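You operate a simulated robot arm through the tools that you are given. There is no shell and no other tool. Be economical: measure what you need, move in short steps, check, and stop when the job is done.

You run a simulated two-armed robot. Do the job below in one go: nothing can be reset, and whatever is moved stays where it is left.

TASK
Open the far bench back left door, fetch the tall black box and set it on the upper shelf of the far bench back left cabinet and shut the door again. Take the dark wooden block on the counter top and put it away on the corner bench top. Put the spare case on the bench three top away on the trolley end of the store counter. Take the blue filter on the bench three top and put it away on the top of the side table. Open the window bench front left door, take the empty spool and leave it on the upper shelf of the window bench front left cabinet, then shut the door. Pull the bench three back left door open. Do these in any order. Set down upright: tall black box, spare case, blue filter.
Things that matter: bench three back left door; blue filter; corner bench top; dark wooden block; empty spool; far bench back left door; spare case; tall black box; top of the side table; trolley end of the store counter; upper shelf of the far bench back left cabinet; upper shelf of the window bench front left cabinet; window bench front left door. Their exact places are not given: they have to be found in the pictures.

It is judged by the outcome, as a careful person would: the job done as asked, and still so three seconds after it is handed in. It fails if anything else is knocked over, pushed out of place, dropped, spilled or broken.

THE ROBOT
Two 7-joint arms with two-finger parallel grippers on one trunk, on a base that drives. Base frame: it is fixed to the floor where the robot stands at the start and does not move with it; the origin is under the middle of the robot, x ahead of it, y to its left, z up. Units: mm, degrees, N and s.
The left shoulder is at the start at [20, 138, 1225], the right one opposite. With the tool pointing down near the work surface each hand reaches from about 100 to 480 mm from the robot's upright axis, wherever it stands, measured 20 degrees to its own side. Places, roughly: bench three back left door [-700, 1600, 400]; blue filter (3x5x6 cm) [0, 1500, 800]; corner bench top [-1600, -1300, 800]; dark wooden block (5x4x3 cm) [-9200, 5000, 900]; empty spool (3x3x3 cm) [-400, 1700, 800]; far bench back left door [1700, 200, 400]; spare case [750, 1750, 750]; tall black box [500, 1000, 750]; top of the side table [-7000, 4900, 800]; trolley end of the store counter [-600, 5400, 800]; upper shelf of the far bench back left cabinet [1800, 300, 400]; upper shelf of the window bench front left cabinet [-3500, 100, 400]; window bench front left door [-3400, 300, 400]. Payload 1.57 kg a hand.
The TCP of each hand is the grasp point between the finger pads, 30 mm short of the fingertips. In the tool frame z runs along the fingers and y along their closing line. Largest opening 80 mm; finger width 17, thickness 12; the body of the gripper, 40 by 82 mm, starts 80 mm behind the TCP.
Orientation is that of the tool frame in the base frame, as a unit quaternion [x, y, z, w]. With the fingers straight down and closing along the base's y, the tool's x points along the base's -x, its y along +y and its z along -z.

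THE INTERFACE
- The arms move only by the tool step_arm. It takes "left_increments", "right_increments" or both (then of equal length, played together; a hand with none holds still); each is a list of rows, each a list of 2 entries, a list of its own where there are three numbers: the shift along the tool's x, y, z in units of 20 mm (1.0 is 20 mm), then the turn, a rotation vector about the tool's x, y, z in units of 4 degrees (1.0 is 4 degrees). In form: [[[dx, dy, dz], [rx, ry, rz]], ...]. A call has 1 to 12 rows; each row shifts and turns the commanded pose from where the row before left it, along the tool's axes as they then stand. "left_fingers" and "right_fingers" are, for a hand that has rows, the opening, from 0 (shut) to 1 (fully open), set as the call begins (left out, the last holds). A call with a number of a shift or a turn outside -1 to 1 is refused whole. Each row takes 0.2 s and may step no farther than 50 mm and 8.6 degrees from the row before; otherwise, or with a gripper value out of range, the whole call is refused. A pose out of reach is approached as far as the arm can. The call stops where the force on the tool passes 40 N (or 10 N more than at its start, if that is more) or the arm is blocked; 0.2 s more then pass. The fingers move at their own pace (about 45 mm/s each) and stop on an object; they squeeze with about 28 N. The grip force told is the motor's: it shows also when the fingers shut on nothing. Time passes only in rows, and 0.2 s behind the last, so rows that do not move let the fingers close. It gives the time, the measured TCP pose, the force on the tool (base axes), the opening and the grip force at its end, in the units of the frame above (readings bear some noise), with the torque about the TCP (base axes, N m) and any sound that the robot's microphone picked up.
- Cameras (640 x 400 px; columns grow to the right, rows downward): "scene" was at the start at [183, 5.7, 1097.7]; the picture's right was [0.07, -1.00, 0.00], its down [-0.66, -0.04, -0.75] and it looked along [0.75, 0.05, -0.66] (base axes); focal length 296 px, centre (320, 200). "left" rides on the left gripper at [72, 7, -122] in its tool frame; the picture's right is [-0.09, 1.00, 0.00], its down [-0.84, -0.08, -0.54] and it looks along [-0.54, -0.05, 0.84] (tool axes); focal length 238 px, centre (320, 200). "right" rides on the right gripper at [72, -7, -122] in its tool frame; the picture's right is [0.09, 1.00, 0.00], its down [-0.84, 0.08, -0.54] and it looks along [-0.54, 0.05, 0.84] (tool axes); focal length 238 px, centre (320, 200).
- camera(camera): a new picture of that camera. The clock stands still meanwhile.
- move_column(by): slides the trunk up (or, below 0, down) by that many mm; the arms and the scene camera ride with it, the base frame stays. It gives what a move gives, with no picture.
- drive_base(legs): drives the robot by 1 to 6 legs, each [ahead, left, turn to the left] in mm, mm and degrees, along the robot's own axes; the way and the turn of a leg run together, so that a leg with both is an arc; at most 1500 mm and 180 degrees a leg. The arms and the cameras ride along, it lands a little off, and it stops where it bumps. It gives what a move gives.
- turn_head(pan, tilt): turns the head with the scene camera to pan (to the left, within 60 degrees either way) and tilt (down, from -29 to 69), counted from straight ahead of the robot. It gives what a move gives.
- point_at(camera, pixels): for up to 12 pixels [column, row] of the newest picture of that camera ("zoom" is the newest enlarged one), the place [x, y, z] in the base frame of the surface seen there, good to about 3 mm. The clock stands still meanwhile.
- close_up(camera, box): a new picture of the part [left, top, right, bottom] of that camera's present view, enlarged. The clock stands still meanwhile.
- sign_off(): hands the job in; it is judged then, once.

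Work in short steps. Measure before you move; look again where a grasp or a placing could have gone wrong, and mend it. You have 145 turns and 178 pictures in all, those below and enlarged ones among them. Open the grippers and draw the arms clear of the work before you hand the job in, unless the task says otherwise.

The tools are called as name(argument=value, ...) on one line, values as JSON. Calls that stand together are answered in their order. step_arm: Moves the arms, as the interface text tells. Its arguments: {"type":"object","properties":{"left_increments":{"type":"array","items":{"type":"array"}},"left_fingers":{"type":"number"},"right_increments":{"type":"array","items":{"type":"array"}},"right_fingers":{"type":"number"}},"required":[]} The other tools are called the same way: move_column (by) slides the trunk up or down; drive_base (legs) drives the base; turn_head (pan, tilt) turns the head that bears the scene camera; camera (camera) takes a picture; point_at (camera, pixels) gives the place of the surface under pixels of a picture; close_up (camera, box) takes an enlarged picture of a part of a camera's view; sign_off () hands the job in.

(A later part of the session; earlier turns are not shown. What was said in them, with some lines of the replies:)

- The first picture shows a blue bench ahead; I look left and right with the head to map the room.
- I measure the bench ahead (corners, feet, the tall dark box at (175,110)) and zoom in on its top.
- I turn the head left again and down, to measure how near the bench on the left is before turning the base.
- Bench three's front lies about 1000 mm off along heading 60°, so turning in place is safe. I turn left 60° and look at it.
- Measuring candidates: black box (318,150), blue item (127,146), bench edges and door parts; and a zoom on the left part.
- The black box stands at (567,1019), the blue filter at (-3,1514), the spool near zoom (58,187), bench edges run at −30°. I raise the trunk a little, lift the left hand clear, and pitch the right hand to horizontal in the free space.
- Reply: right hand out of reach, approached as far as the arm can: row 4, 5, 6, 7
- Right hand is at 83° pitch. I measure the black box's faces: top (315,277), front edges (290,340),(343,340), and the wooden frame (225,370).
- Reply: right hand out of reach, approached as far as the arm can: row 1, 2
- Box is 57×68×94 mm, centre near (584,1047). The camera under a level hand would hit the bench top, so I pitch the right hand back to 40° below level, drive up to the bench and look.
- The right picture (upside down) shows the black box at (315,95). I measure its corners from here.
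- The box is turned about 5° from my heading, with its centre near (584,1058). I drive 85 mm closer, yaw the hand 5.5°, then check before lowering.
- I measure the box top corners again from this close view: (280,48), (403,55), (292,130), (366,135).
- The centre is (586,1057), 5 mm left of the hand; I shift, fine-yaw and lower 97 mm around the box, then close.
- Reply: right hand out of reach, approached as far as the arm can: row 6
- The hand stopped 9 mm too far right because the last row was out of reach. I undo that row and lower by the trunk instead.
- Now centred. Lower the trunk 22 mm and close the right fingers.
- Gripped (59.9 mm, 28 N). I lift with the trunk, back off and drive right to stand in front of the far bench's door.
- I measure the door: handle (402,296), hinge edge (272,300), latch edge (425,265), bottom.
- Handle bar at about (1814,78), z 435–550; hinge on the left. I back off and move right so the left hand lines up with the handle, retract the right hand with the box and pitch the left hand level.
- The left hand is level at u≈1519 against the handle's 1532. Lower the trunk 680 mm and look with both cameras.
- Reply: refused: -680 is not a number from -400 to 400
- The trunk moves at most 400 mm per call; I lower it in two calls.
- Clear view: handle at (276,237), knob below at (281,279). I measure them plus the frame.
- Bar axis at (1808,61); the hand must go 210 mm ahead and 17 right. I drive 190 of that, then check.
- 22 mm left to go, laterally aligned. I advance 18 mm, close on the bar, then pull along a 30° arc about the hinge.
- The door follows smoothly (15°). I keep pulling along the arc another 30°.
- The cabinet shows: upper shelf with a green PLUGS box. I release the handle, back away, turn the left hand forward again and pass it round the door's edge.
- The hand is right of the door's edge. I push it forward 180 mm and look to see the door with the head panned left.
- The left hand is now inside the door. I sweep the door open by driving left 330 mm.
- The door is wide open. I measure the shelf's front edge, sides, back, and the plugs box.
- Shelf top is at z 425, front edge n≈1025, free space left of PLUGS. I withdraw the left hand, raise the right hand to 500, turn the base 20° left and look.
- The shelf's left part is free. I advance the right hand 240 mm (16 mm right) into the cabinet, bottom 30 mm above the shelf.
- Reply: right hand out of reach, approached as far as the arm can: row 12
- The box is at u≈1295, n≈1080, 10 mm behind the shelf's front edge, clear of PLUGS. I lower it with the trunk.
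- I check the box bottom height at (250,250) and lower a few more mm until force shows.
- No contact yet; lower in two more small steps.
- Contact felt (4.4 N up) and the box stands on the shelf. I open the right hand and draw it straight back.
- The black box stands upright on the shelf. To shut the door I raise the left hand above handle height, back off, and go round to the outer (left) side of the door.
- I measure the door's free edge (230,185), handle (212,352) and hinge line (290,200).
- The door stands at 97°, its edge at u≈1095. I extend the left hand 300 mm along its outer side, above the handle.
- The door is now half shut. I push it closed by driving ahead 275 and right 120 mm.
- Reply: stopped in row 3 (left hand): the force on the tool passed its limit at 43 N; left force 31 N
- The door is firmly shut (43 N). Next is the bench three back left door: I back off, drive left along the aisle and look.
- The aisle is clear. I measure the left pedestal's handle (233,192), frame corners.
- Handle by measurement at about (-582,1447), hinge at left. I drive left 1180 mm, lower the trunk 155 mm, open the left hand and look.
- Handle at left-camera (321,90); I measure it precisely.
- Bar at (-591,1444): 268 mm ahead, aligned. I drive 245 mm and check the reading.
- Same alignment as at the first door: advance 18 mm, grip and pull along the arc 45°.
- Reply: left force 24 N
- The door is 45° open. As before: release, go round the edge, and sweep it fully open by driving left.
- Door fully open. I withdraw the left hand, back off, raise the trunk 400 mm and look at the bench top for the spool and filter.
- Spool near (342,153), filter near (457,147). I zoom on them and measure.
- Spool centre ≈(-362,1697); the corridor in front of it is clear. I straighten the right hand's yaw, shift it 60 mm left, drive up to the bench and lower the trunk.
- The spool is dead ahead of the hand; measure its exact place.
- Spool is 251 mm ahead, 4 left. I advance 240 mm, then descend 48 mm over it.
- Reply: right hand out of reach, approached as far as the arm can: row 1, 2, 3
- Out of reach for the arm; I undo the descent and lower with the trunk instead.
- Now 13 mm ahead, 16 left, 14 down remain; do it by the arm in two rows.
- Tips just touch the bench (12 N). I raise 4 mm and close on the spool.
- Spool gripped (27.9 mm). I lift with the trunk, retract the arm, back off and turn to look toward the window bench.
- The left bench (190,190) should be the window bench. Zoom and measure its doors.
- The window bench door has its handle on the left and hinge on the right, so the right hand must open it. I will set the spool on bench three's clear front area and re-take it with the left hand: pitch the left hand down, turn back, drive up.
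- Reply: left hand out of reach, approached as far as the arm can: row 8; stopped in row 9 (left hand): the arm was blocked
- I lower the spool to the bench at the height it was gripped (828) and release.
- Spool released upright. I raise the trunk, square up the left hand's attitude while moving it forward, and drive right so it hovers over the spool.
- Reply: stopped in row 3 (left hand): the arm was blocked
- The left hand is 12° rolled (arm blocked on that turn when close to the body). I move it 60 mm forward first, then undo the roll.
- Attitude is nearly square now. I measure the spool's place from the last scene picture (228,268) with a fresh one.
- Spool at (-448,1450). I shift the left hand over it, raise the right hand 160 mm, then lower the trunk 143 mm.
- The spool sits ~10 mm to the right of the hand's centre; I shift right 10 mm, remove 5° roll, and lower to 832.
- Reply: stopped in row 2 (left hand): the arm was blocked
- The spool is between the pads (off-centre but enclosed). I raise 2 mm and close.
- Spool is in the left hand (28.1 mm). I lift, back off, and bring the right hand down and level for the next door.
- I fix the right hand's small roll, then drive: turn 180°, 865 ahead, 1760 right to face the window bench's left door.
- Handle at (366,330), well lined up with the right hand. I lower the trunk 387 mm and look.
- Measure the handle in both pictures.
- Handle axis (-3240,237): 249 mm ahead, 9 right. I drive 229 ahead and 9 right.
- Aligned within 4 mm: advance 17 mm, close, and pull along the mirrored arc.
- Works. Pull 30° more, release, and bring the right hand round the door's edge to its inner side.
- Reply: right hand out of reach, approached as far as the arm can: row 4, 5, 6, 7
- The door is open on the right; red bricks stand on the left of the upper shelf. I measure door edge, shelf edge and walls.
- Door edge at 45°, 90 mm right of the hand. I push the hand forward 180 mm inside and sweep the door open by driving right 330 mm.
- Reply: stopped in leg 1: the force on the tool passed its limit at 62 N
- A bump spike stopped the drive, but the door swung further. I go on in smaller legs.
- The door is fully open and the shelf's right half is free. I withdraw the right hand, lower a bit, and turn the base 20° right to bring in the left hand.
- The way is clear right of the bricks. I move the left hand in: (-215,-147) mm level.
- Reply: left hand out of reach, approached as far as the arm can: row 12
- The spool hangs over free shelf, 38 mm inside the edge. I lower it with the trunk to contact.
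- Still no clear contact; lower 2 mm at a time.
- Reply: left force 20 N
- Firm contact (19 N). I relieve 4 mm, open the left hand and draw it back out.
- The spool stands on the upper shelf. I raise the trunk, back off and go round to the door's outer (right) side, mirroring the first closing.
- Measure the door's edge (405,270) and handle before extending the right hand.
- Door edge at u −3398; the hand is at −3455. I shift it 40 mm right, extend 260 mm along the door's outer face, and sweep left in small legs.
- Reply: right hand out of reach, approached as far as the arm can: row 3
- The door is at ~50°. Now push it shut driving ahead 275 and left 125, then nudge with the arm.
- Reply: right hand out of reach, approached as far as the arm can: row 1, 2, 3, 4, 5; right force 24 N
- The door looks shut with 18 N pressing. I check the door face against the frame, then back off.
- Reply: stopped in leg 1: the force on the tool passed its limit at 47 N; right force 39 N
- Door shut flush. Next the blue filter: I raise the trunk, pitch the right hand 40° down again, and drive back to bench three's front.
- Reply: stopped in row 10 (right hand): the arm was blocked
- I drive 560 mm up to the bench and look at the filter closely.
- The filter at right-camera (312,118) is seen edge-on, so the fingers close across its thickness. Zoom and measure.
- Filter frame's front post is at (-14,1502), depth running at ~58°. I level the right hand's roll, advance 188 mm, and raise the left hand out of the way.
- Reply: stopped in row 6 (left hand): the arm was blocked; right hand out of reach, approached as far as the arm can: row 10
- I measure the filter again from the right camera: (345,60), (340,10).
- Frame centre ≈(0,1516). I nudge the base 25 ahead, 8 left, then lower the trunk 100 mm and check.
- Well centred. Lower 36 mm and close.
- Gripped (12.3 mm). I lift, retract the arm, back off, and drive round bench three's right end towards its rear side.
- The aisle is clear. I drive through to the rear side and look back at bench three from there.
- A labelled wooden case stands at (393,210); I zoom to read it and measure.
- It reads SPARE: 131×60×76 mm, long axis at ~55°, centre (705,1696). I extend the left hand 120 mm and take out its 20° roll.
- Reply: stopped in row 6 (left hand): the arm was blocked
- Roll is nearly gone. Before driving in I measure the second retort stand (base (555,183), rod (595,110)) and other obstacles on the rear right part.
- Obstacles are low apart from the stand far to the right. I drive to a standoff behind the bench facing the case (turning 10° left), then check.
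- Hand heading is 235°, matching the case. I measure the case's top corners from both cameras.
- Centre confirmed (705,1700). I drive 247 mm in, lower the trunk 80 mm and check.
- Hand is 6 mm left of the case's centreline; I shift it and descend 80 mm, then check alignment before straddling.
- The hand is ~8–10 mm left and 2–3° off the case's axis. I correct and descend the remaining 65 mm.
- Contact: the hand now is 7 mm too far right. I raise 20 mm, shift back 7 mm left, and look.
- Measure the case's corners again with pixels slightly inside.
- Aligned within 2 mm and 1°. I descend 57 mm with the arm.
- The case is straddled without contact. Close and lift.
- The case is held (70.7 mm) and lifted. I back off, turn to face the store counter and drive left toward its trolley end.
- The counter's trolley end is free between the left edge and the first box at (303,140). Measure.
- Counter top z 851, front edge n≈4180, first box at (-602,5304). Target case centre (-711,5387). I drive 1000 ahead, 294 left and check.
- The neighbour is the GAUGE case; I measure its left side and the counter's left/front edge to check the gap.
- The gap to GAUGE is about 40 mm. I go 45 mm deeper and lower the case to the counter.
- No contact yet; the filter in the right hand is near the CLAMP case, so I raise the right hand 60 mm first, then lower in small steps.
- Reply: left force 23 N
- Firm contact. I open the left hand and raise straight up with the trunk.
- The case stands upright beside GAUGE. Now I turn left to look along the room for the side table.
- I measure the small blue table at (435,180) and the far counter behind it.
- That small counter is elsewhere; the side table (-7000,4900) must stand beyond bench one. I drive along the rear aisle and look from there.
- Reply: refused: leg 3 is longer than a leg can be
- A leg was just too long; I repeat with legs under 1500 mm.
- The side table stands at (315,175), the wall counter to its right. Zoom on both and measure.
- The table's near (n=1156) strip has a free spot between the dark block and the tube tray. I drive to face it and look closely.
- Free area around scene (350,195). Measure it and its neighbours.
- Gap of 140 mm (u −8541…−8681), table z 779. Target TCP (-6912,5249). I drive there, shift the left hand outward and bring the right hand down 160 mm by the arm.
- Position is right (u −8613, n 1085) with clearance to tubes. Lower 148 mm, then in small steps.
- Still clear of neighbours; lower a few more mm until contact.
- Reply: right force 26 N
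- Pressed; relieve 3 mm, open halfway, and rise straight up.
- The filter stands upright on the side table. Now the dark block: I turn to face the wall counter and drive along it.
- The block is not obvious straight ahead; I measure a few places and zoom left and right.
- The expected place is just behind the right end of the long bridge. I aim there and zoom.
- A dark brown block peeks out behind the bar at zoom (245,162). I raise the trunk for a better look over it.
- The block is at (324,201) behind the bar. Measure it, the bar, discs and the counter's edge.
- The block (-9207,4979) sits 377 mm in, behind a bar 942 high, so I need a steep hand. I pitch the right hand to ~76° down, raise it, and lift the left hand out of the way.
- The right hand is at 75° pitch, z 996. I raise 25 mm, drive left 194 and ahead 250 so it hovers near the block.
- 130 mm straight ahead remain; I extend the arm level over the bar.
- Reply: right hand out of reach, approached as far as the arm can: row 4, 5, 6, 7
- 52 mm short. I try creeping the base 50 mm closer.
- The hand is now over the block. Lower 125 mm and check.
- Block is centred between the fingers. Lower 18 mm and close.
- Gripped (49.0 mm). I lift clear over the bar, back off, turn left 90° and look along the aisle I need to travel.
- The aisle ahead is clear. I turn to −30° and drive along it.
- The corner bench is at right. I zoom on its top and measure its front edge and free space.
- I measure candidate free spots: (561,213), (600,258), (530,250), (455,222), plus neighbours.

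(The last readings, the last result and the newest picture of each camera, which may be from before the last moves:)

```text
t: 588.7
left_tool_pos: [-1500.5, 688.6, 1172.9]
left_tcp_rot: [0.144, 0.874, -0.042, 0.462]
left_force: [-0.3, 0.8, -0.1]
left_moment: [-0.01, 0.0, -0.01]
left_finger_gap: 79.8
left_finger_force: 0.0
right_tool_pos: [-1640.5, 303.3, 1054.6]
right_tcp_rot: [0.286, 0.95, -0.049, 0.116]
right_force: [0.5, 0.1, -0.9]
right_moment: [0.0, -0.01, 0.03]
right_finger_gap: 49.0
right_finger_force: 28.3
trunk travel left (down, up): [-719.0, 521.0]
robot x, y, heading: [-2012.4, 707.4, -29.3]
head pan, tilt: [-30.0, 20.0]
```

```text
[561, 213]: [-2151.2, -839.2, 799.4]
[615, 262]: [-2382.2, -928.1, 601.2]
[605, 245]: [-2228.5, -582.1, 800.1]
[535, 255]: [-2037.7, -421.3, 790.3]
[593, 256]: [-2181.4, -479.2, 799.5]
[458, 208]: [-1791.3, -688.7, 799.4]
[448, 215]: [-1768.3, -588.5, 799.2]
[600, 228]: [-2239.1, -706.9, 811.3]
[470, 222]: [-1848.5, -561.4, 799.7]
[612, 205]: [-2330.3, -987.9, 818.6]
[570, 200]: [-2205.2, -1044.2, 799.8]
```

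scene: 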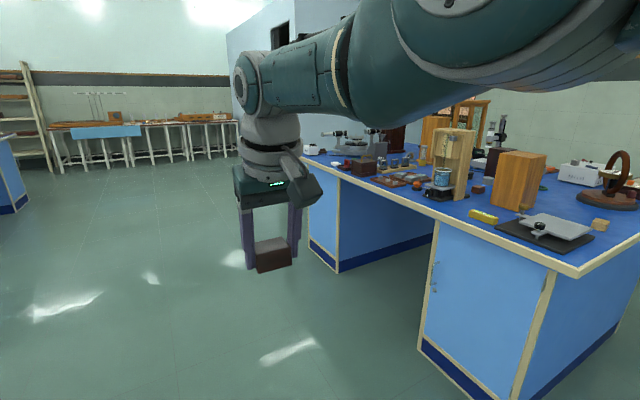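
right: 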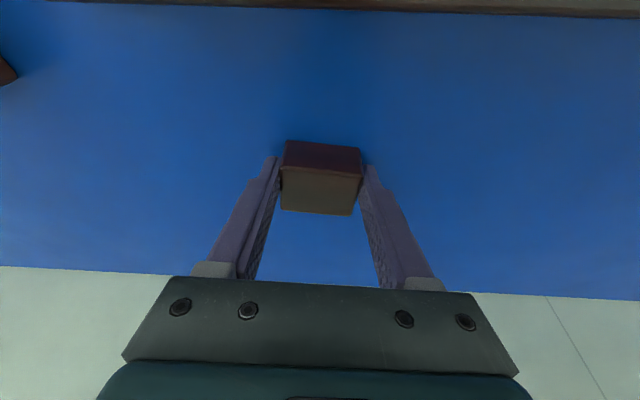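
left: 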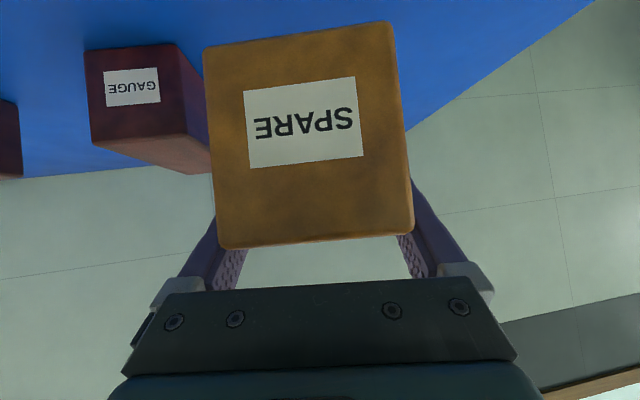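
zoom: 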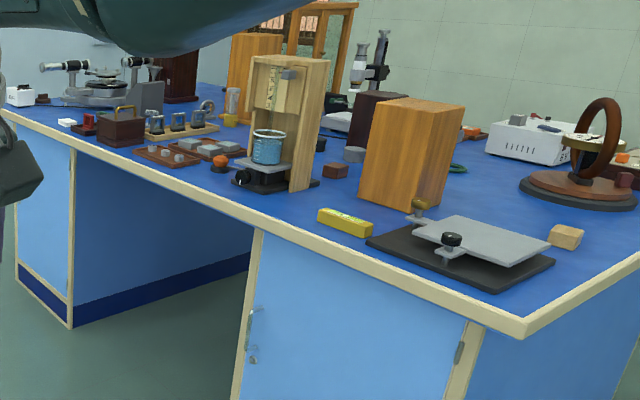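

I go in front of the bench for an overhead look.

drive_base(legs=[[0, 0, -90.7], [0, 800, 0], [300, 0, 0]])

turn_head(pan=0, tilt=42)

camera(camera="scene")

```text
t: 598.5
left_tool_pos: [-1512.2, -463.9, 1172.9]
left_tcp_rot: [0.727, 0.506, -0.361, 0.292]
left_force: [-0.4, -0.1, 0.6]
left_moment: [-0.02, 0.0, -0.02]
left_finger_gap: 80.0
left_finger_force: 0.1
right_tool_pos: [-1890.5, -314.0, 1054.0]
right_tcp_rot: [0.88, 0.459, -0.117, 0.045]
right_force: [-0.3, -0.6, -0.2]
right_moment: [-0.01, -0.04, -0.01]
right_finger_gap: 49.0
right_finger_force: 27.9
trunk travel left (down, up): [-719.0, 521.0]
robot x, y, heading: [-1475.7, 50.2, -121.2]
head pan, tilt: [-30.0, 20.0]
```

```text
t: 599.5
left_tool_pos: [-1511.6, -464.6, 1173.0]
left_tcp_rot: [0.727, 0.506, -0.361, 0.292]
left_force: [0.3, 0.0, -0.3]
left_moment: [0.01, -0.03, 0.03]
left_finger_gap: 79.9
left_finger_force: 0.1
right_tool_pos: [-1891.1, -313.8, 1054.6]
right_tcp_rot: [0.88, 0.458, -0.116, 0.046]
right_force: [0.6, -1.0, -0.6]
right_moment: [0.04, 0.04, -0.01]
right_finger_gap: 48.9
right_finger_force: 27.9
trunk travel left (down, up): [-719.0, 521.0]
robot x, y, heading: [-1479.5, 49.8, -120.9]
head pan, tilt: [0.0, 42.0]
```

```text
28 pictures are left
```

scene: 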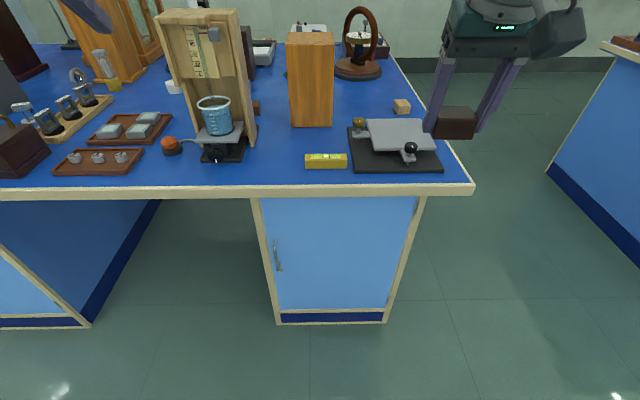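

A free area lies at (277,158) between the jack and the yellow bar. Measure it and its neighbours.

point_at(camera="scene", pixels=[[277, 160], [255, 145], [248, 158], [294, 126], [306, 162], [277, 184], [272, 135], [265, 110], [305, 170]])

close_up(camera="scene", box=[190, 90, 370, 203])

```text
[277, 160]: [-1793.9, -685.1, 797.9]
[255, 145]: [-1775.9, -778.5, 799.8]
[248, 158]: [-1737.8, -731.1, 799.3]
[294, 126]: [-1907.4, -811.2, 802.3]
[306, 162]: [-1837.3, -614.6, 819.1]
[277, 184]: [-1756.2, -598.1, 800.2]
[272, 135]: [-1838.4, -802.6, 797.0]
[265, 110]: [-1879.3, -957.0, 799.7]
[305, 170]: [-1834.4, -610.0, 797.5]
```

```text
3.54 times, centred on (280, 146) of scene
```

zoom: 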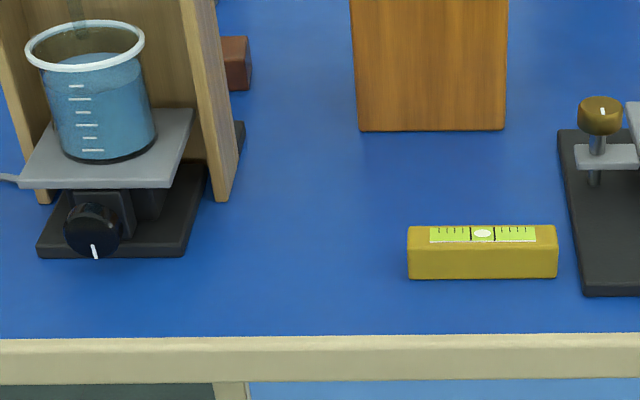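

Target block place (-1822,-686), in a 135 mm gap, behind the bar's end. I lift the left hand further, drive left 250 then ahead 278, and look.

step_arm(left_increments=[[[-0.821, 0.06, -0.566], [0, 0, 0]], [[-0.821, 0.06, -0.566], [0, 0, 0]], [[-0.821, 0.06, -0.566], [0, 0, 0]], [[-0.821, 0.06, -0.566], [0, 0, 0]]])

move_column(by=40)

drive_base(legs=[[0, 250, 0], [200, 0, 0]])

turn_head(pan=-10, tilt=45)

camera(camera="scene")

camera(camera="right")

```text
t: 600.5
left_tool_pos: [-1510.4, -466.0, 1252.9]
left_tcp_rot: [0.728, 0.506, -0.36, 0.292]
left_force: [0.6, 0.4, 0.6]
left_moment: [-0.04, -0.04, 0.0]
left_finger_gap: 80.1
left_finger_force: 0.0
right_tool_pos: [-1891.4, -313.5, 1053.5]
right_tcp_rot: [0.88, 0.459, -0.117, 0.045]
right_force: [-0.6, 0.6, -1.0]
right_moment: [0.01, 0.05, 0.0]
right_finger_gap: 49.1
right_finger_force: 28.2
trunk travel left (down, up): [-719.0, 521.0]
robot x, y, heading: [-1474.3, 43.4, -120.9]
head pan, tilt: [0.0, 42.0]
```

```text
t: 601.3
left_tool_pos: [-1509.7, -464.5, 1292.7]
left_tcp_rot: [0.727, 0.506, -0.36, 0.292]
left_force: [-1.1, 0.3, -0.2]
left_moment: [0.0, -0.02, 0.01]
left_finger_gap: 80.3
left_finger_force: 0.1
right_tool_pos: [-1889.5, -313.5, 1094.2]
right_tcp_rot: [0.88, 0.458, -0.116, 0.044]
right_force: [0.1, -0.1, -1.0]
right_moment: [-0.05, 0.0, 0.03]
right_finger_gap: 49.0
right_finger_force: 27.5
trunk travel left (down, up): [-759.0, 481.0]
robot x, y, heading: [-1473.8, 52.8, -120.8]
head pan, tilt: [0.0, 42.0]
```

```text
t: 604.3
left_tool_pos: [-1396.1, -762.9, 1292.5]
left_tcp_rot: [0.727, 0.506, -0.36, 0.292]
left_force: [0.4, -0.1, -0.1]
left_moment: [-0.01, 0.0, 0.0]
left_finger_gap: 80.0
left_finger_force: 0.0
right_tool_pos: [-1776.1, -612.0, 1093.4]
right_tcp_rot: [0.88, 0.459, -0.116, 0.045]
right_force: [-0.9, 0.3, 0.0]
right_moment: [0.01, 0.03, 0.0]
right_finger_gap: 49.0
right_finger_force: 27.8
trunk travel left (down, up): [-759.0, 481.0]
robot x, y, heading: [-1362.2, -248.4, -121.0]
head pan, tilt: [0.0, 42.0]
```

```text
t: 605.0
left_tool_pos: [-1396.3, -763.6, 1292.6]
left_tcp_rot: [0.727, 0.507, -0.36, 0.293]
left_force: [-0.2, -1.0, 0.7]
left_moment: [0.0, 0.02, 0.01]
left_finger_gap: 79.9
left_finger_force: 0.1
right_tool_pos: [-1777.2, -610.2, 1094.3]
right_tcp_rot: [0.88, 0.458, -0.115, 0.045]
right_force: [0.1, 0.1, -0.6]
right_moment: [-0.01, 0.01, 0.01]
right_finger_gap: 48.9
right_finger_force: 28.1
trunk travel left (down, up): [-759.0, 481.0]
robot x, y, heading: [-1361.1, -248.1, -120.9]
head pan, tilt: [-10.0, 45.0]
```

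```text
26 pictures are left
```

scene: 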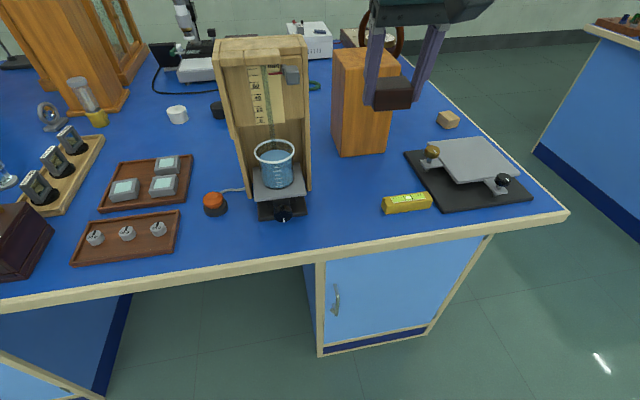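

```text
25 pictures are left
```

right: 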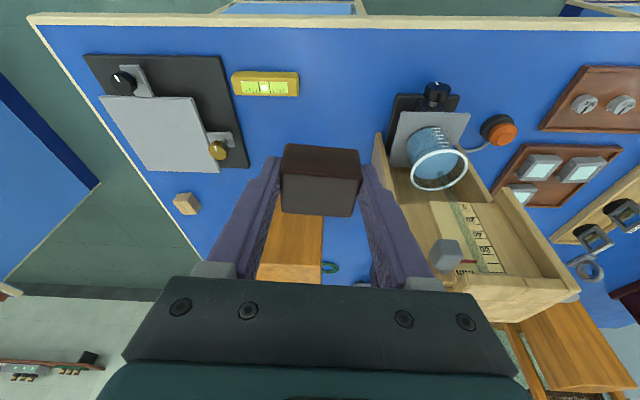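

83 mm more ahead. I first measure the wooden stand's right edge and top (305,40), (310,190) to verify clearance for the hand.

point_at(camera="scene", pixels=[[305, 38], [308, 110], [310, 188], [222, 45], [335, 150], [345, 50], [385, 205], [345, 185]])

```text
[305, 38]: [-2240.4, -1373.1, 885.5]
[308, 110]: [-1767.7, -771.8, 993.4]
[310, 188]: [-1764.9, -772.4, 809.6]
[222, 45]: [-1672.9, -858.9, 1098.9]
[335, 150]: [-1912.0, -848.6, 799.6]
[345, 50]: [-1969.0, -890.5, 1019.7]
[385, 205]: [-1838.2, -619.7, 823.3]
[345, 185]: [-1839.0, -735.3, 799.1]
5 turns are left
```

Clearance is fine (stand edge u −1145). I drive the last 83 mm and lower to just above the bench.

drive_base(legs=[[83, 0, 0]])

move_column(by=-200)

move_column(by=-58)

move_column(by=-2)

camera(camera="right")

```text
t: 606.1
left_tool_pos: [-1436.0, -833.8, 1292.6]
left_tcp_rot: [0.727, 0.507, -0.36, 0.292]
left_force: [-0.8, 0.1, 0.0]
left_moment: [0.0, -0.02, 0.06]
left_finger_gap: 79.9
left_finger_force: 0.1
right_tool_pos: [-1816.6, -683.2, 1093.2]
right_tcp_rot: [0.88, 0.459, -0.116, 0.045]
right_force: [-0.2, -0.7, -0.3]
right_moment: [-0.02, 0.03, 0.02]
right_finger_gap: 49.0
right_finger_force: 28.1
trunk travel left (down, up): [-759.0, 481.0]
robot x, y, heading: [-1401.0, -319.4, -120.7]
head pan, tilt: [-10.0, 45.0]
```

```text
t: 608.2
left_tool_pos: [-1437.7, -833.4, 1092.7]
left_tcp_rot: [0.727, 0.506, -0.36, 0.292]
left_force: [0.7, 0.0, -0.4]
left_moment: [0.01, -0.02, 0.01]
left_finger_gap: 79.9
left_finger_force: 0.1
right_tool_pos: [-1817.4, -682.9, 893.8]
right_tcp_rot: [0.88, 0.459, -0.117, 0.045]
right_force: [0.1, 0.6, -0.3]
right_moment: [-0.01, 0.02, -0.01]
right_finger_gap: 48.9
right_finger_force: 27.9
trunk travel left (down, up): [-559.0, 681.0]
robot x, y, heading: [-1403.1, -317.3, -120.7]
head pan, tilt: [-10.0, 45.0]
```

```text
t: 609.2
left_tool_pos: [-1437.5, -833.9, 1035.1]
left_tcp_rot: [0.727, 0.507, -0.36, 0.292]
left_force: [0.3, -0.6, 0.1]
left_moment: [0.02, 0.0, 0.0]
left_finger_gap: 80.2
left_finger_force: 0.2
right_tool_pos: [-1818.5, -682.4, 836.0]
right_tcp_rot: [0.88, 0.459, -0.116, 0.045]
right_force: [-0.7, 0.3, -0.5]
right_moment: [0.03, 0.0, 0.0]
right_finger_gap: 48.9
right_finger_force: 28.2
trunk travel left (down, up): [-501.0, 739.0]
robot x, y, heading: [-1408.3, -315.8, -120.4]
head pan, tilt: [-10.0, 45.0]
```

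```text
t: 609.7
left_tool_pos: [-1436.7, -833.5, 1032.4]
left_tcp_rot: [0.726, 0.507, -0.361, 0.292]
left_force: [0.4, -0.1, 0.1]
left_moment: [-0.06, 0.0, -0.02]
left_finger_gap: 80.1
left_finger_force: 0.0
right_tool_pos: [-1818.1, -682.9, 834.0]
right_tcp_rot: [0.88, 0.459, -0.116, 0.045]
right_force: [1.1, 2.1, 7.0]
right_moment: [-0.12, -0.16, 0.05]
right_finger_gap: 49.1
right_finger_force: 28.5
trunk travel left (down, up): [-499.0, 741.0]
robot x, y, heading: [-1406.1, -316.3, -120.7]
head pan, tilt: [-10.0, 45.0]
```

```text
24 pictures are left
4 turns are left
```

right: 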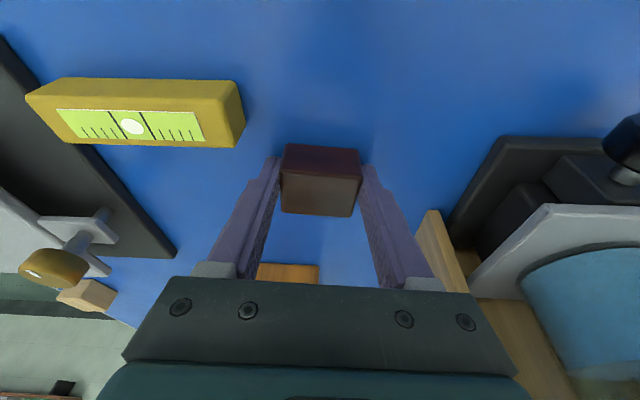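

Contact felt (7 N) and clear space around. I open the right hand partly, rise straight up and back away, then check.

step_arm(right_increments=[[[0, 0, 0], [0, 0, 0]], [[0, 0, 0], [0, 0, 0]], [[0, 0, 0], [0, 0, 0]], [[0, 0, 0], [0, 0, 0]]], right_fingers=0.78)

move_column(by=260)

drive_base(legs=[[-450, 0, 0]])

camera(camera="scene")

```text
t: 610.7
left_tool_pos: [-1438.3, -833.6, 1032.9]
left_tcp_rot: [0.727, 0.506, -0.361, 0.292]
left_force: [-0.1, 0.5, 0.8]
left_moment: [0.02, 0.03, 0.0]
left_finger_gap: 80.0
left_finger_force: 0.1
right_tool_pos: [-1818.3, -683.4, 834.0]
right_tcp_rot: [0.88, 0.459, -0.116, 0.045]
right_force: [0.5, 0.1, 0.3]
right_moment: [0.04, -0.05, 0.0]
right_finger_gap: 62.5
right_finger_force: 0.0
trunk travel left (down, up): [-499.0, 741.0]
robot x, y, heading: [-1404.6, -317.1, -121.1]
head pan, tilt: [-10.0, 45.0]
```

```text
t: 613.4
left_tool_pos: [-1437.8, -834.0, 1292.7]
left_tcp_rot: [0.727, 0.507, -0.36, 0.292]
left_force: [-0.2, 0.5, -0.5]
left_moment: [0.01, 0.01, -0.01]
left_finger_gap: 79.9
left_finger_force: 0.1
right_tool_pos: [-1819.0, -683.4, 1094.3]
right_tcp_rot: [0.88, 0.459, -0.116, 0.045]
right_force: [-0.3, 0.2, -0.1]
right_moment: [0.02, -0.03, 0.0]
right_finger_gap: 62.3
right_finger_force: 0.0
trunk travel left (down, up): [-759.0, 481.0]
robot x, y, heading: [-1404.7, -318.8, -120.7]
head pan, tilt: [-10.0, 45.0]
```

```text
t: 616.1
left_tool_pos: [-1207.6, -451.7, 1292.5]
left_tcp_rot: [0.725, 0.508, -0.359, 0.294]
left_force: [0.2, -0.5, -0.1]
left_moment: [0.02, -0.01, 0.0]
left_finger_gap: 80.0
left_finger_force: 0.1
right_tool_pos: [-1589.3, -302.3, 1094.1]
right_tcp_rot: [0.878, 0.461, -0.116, 0.046]
right_force: [-0.1, 0.3, 0.3]
right_moment: [-0.03, 0.01, -0.01]
right_finger_gap: 62.5
right_finger_force: 0.1
trunk travel left (down, up): [-759.0, 481.0]
robot x, y, heading: [-1178.2, 64.4, -120.2]
head pan, tilt: [-10.0, 45.0]
```

```text
23 pictures are left
3 turns are left
```

scene: 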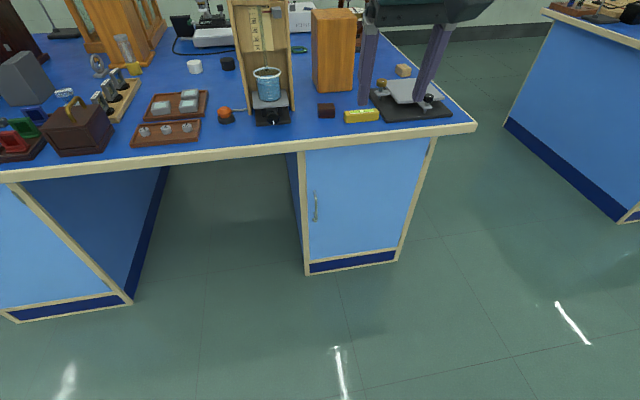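

The block rests on the corner bench top at (326,110) with nothing around it disturbed. Both hands are open and clear of the work, so I hand the job in.

sign_off()

```text
The job is handed in.
```

All six tasks are done and the job is handed in, with one exception to strict caution: on the window bench, the sweep that opened the door hit it at 62 N and stopped once. It opened normally after that and nothing was moved.

- **Far bench:** the tall black box stands upright on the upper shelf, and the back left door is shut.
- **Window bench:** the empty spool stands on the upper shelf, and the front left door is shut.
- **Bench three:** the back left door is pulled fully open.
- **Spare case:** it stands upright on the trolley end of the store counter, next to the GAUGE case.
- **Blue filter:** it stands upright on the side table.
- **Dark wooden block:** it rests on the corner bench top, between the jack and the yellow bar.

I checked each placing with a picture afterwards and saw nothing knocked over or pushed out of place. Both grippers are open and clear of the work.
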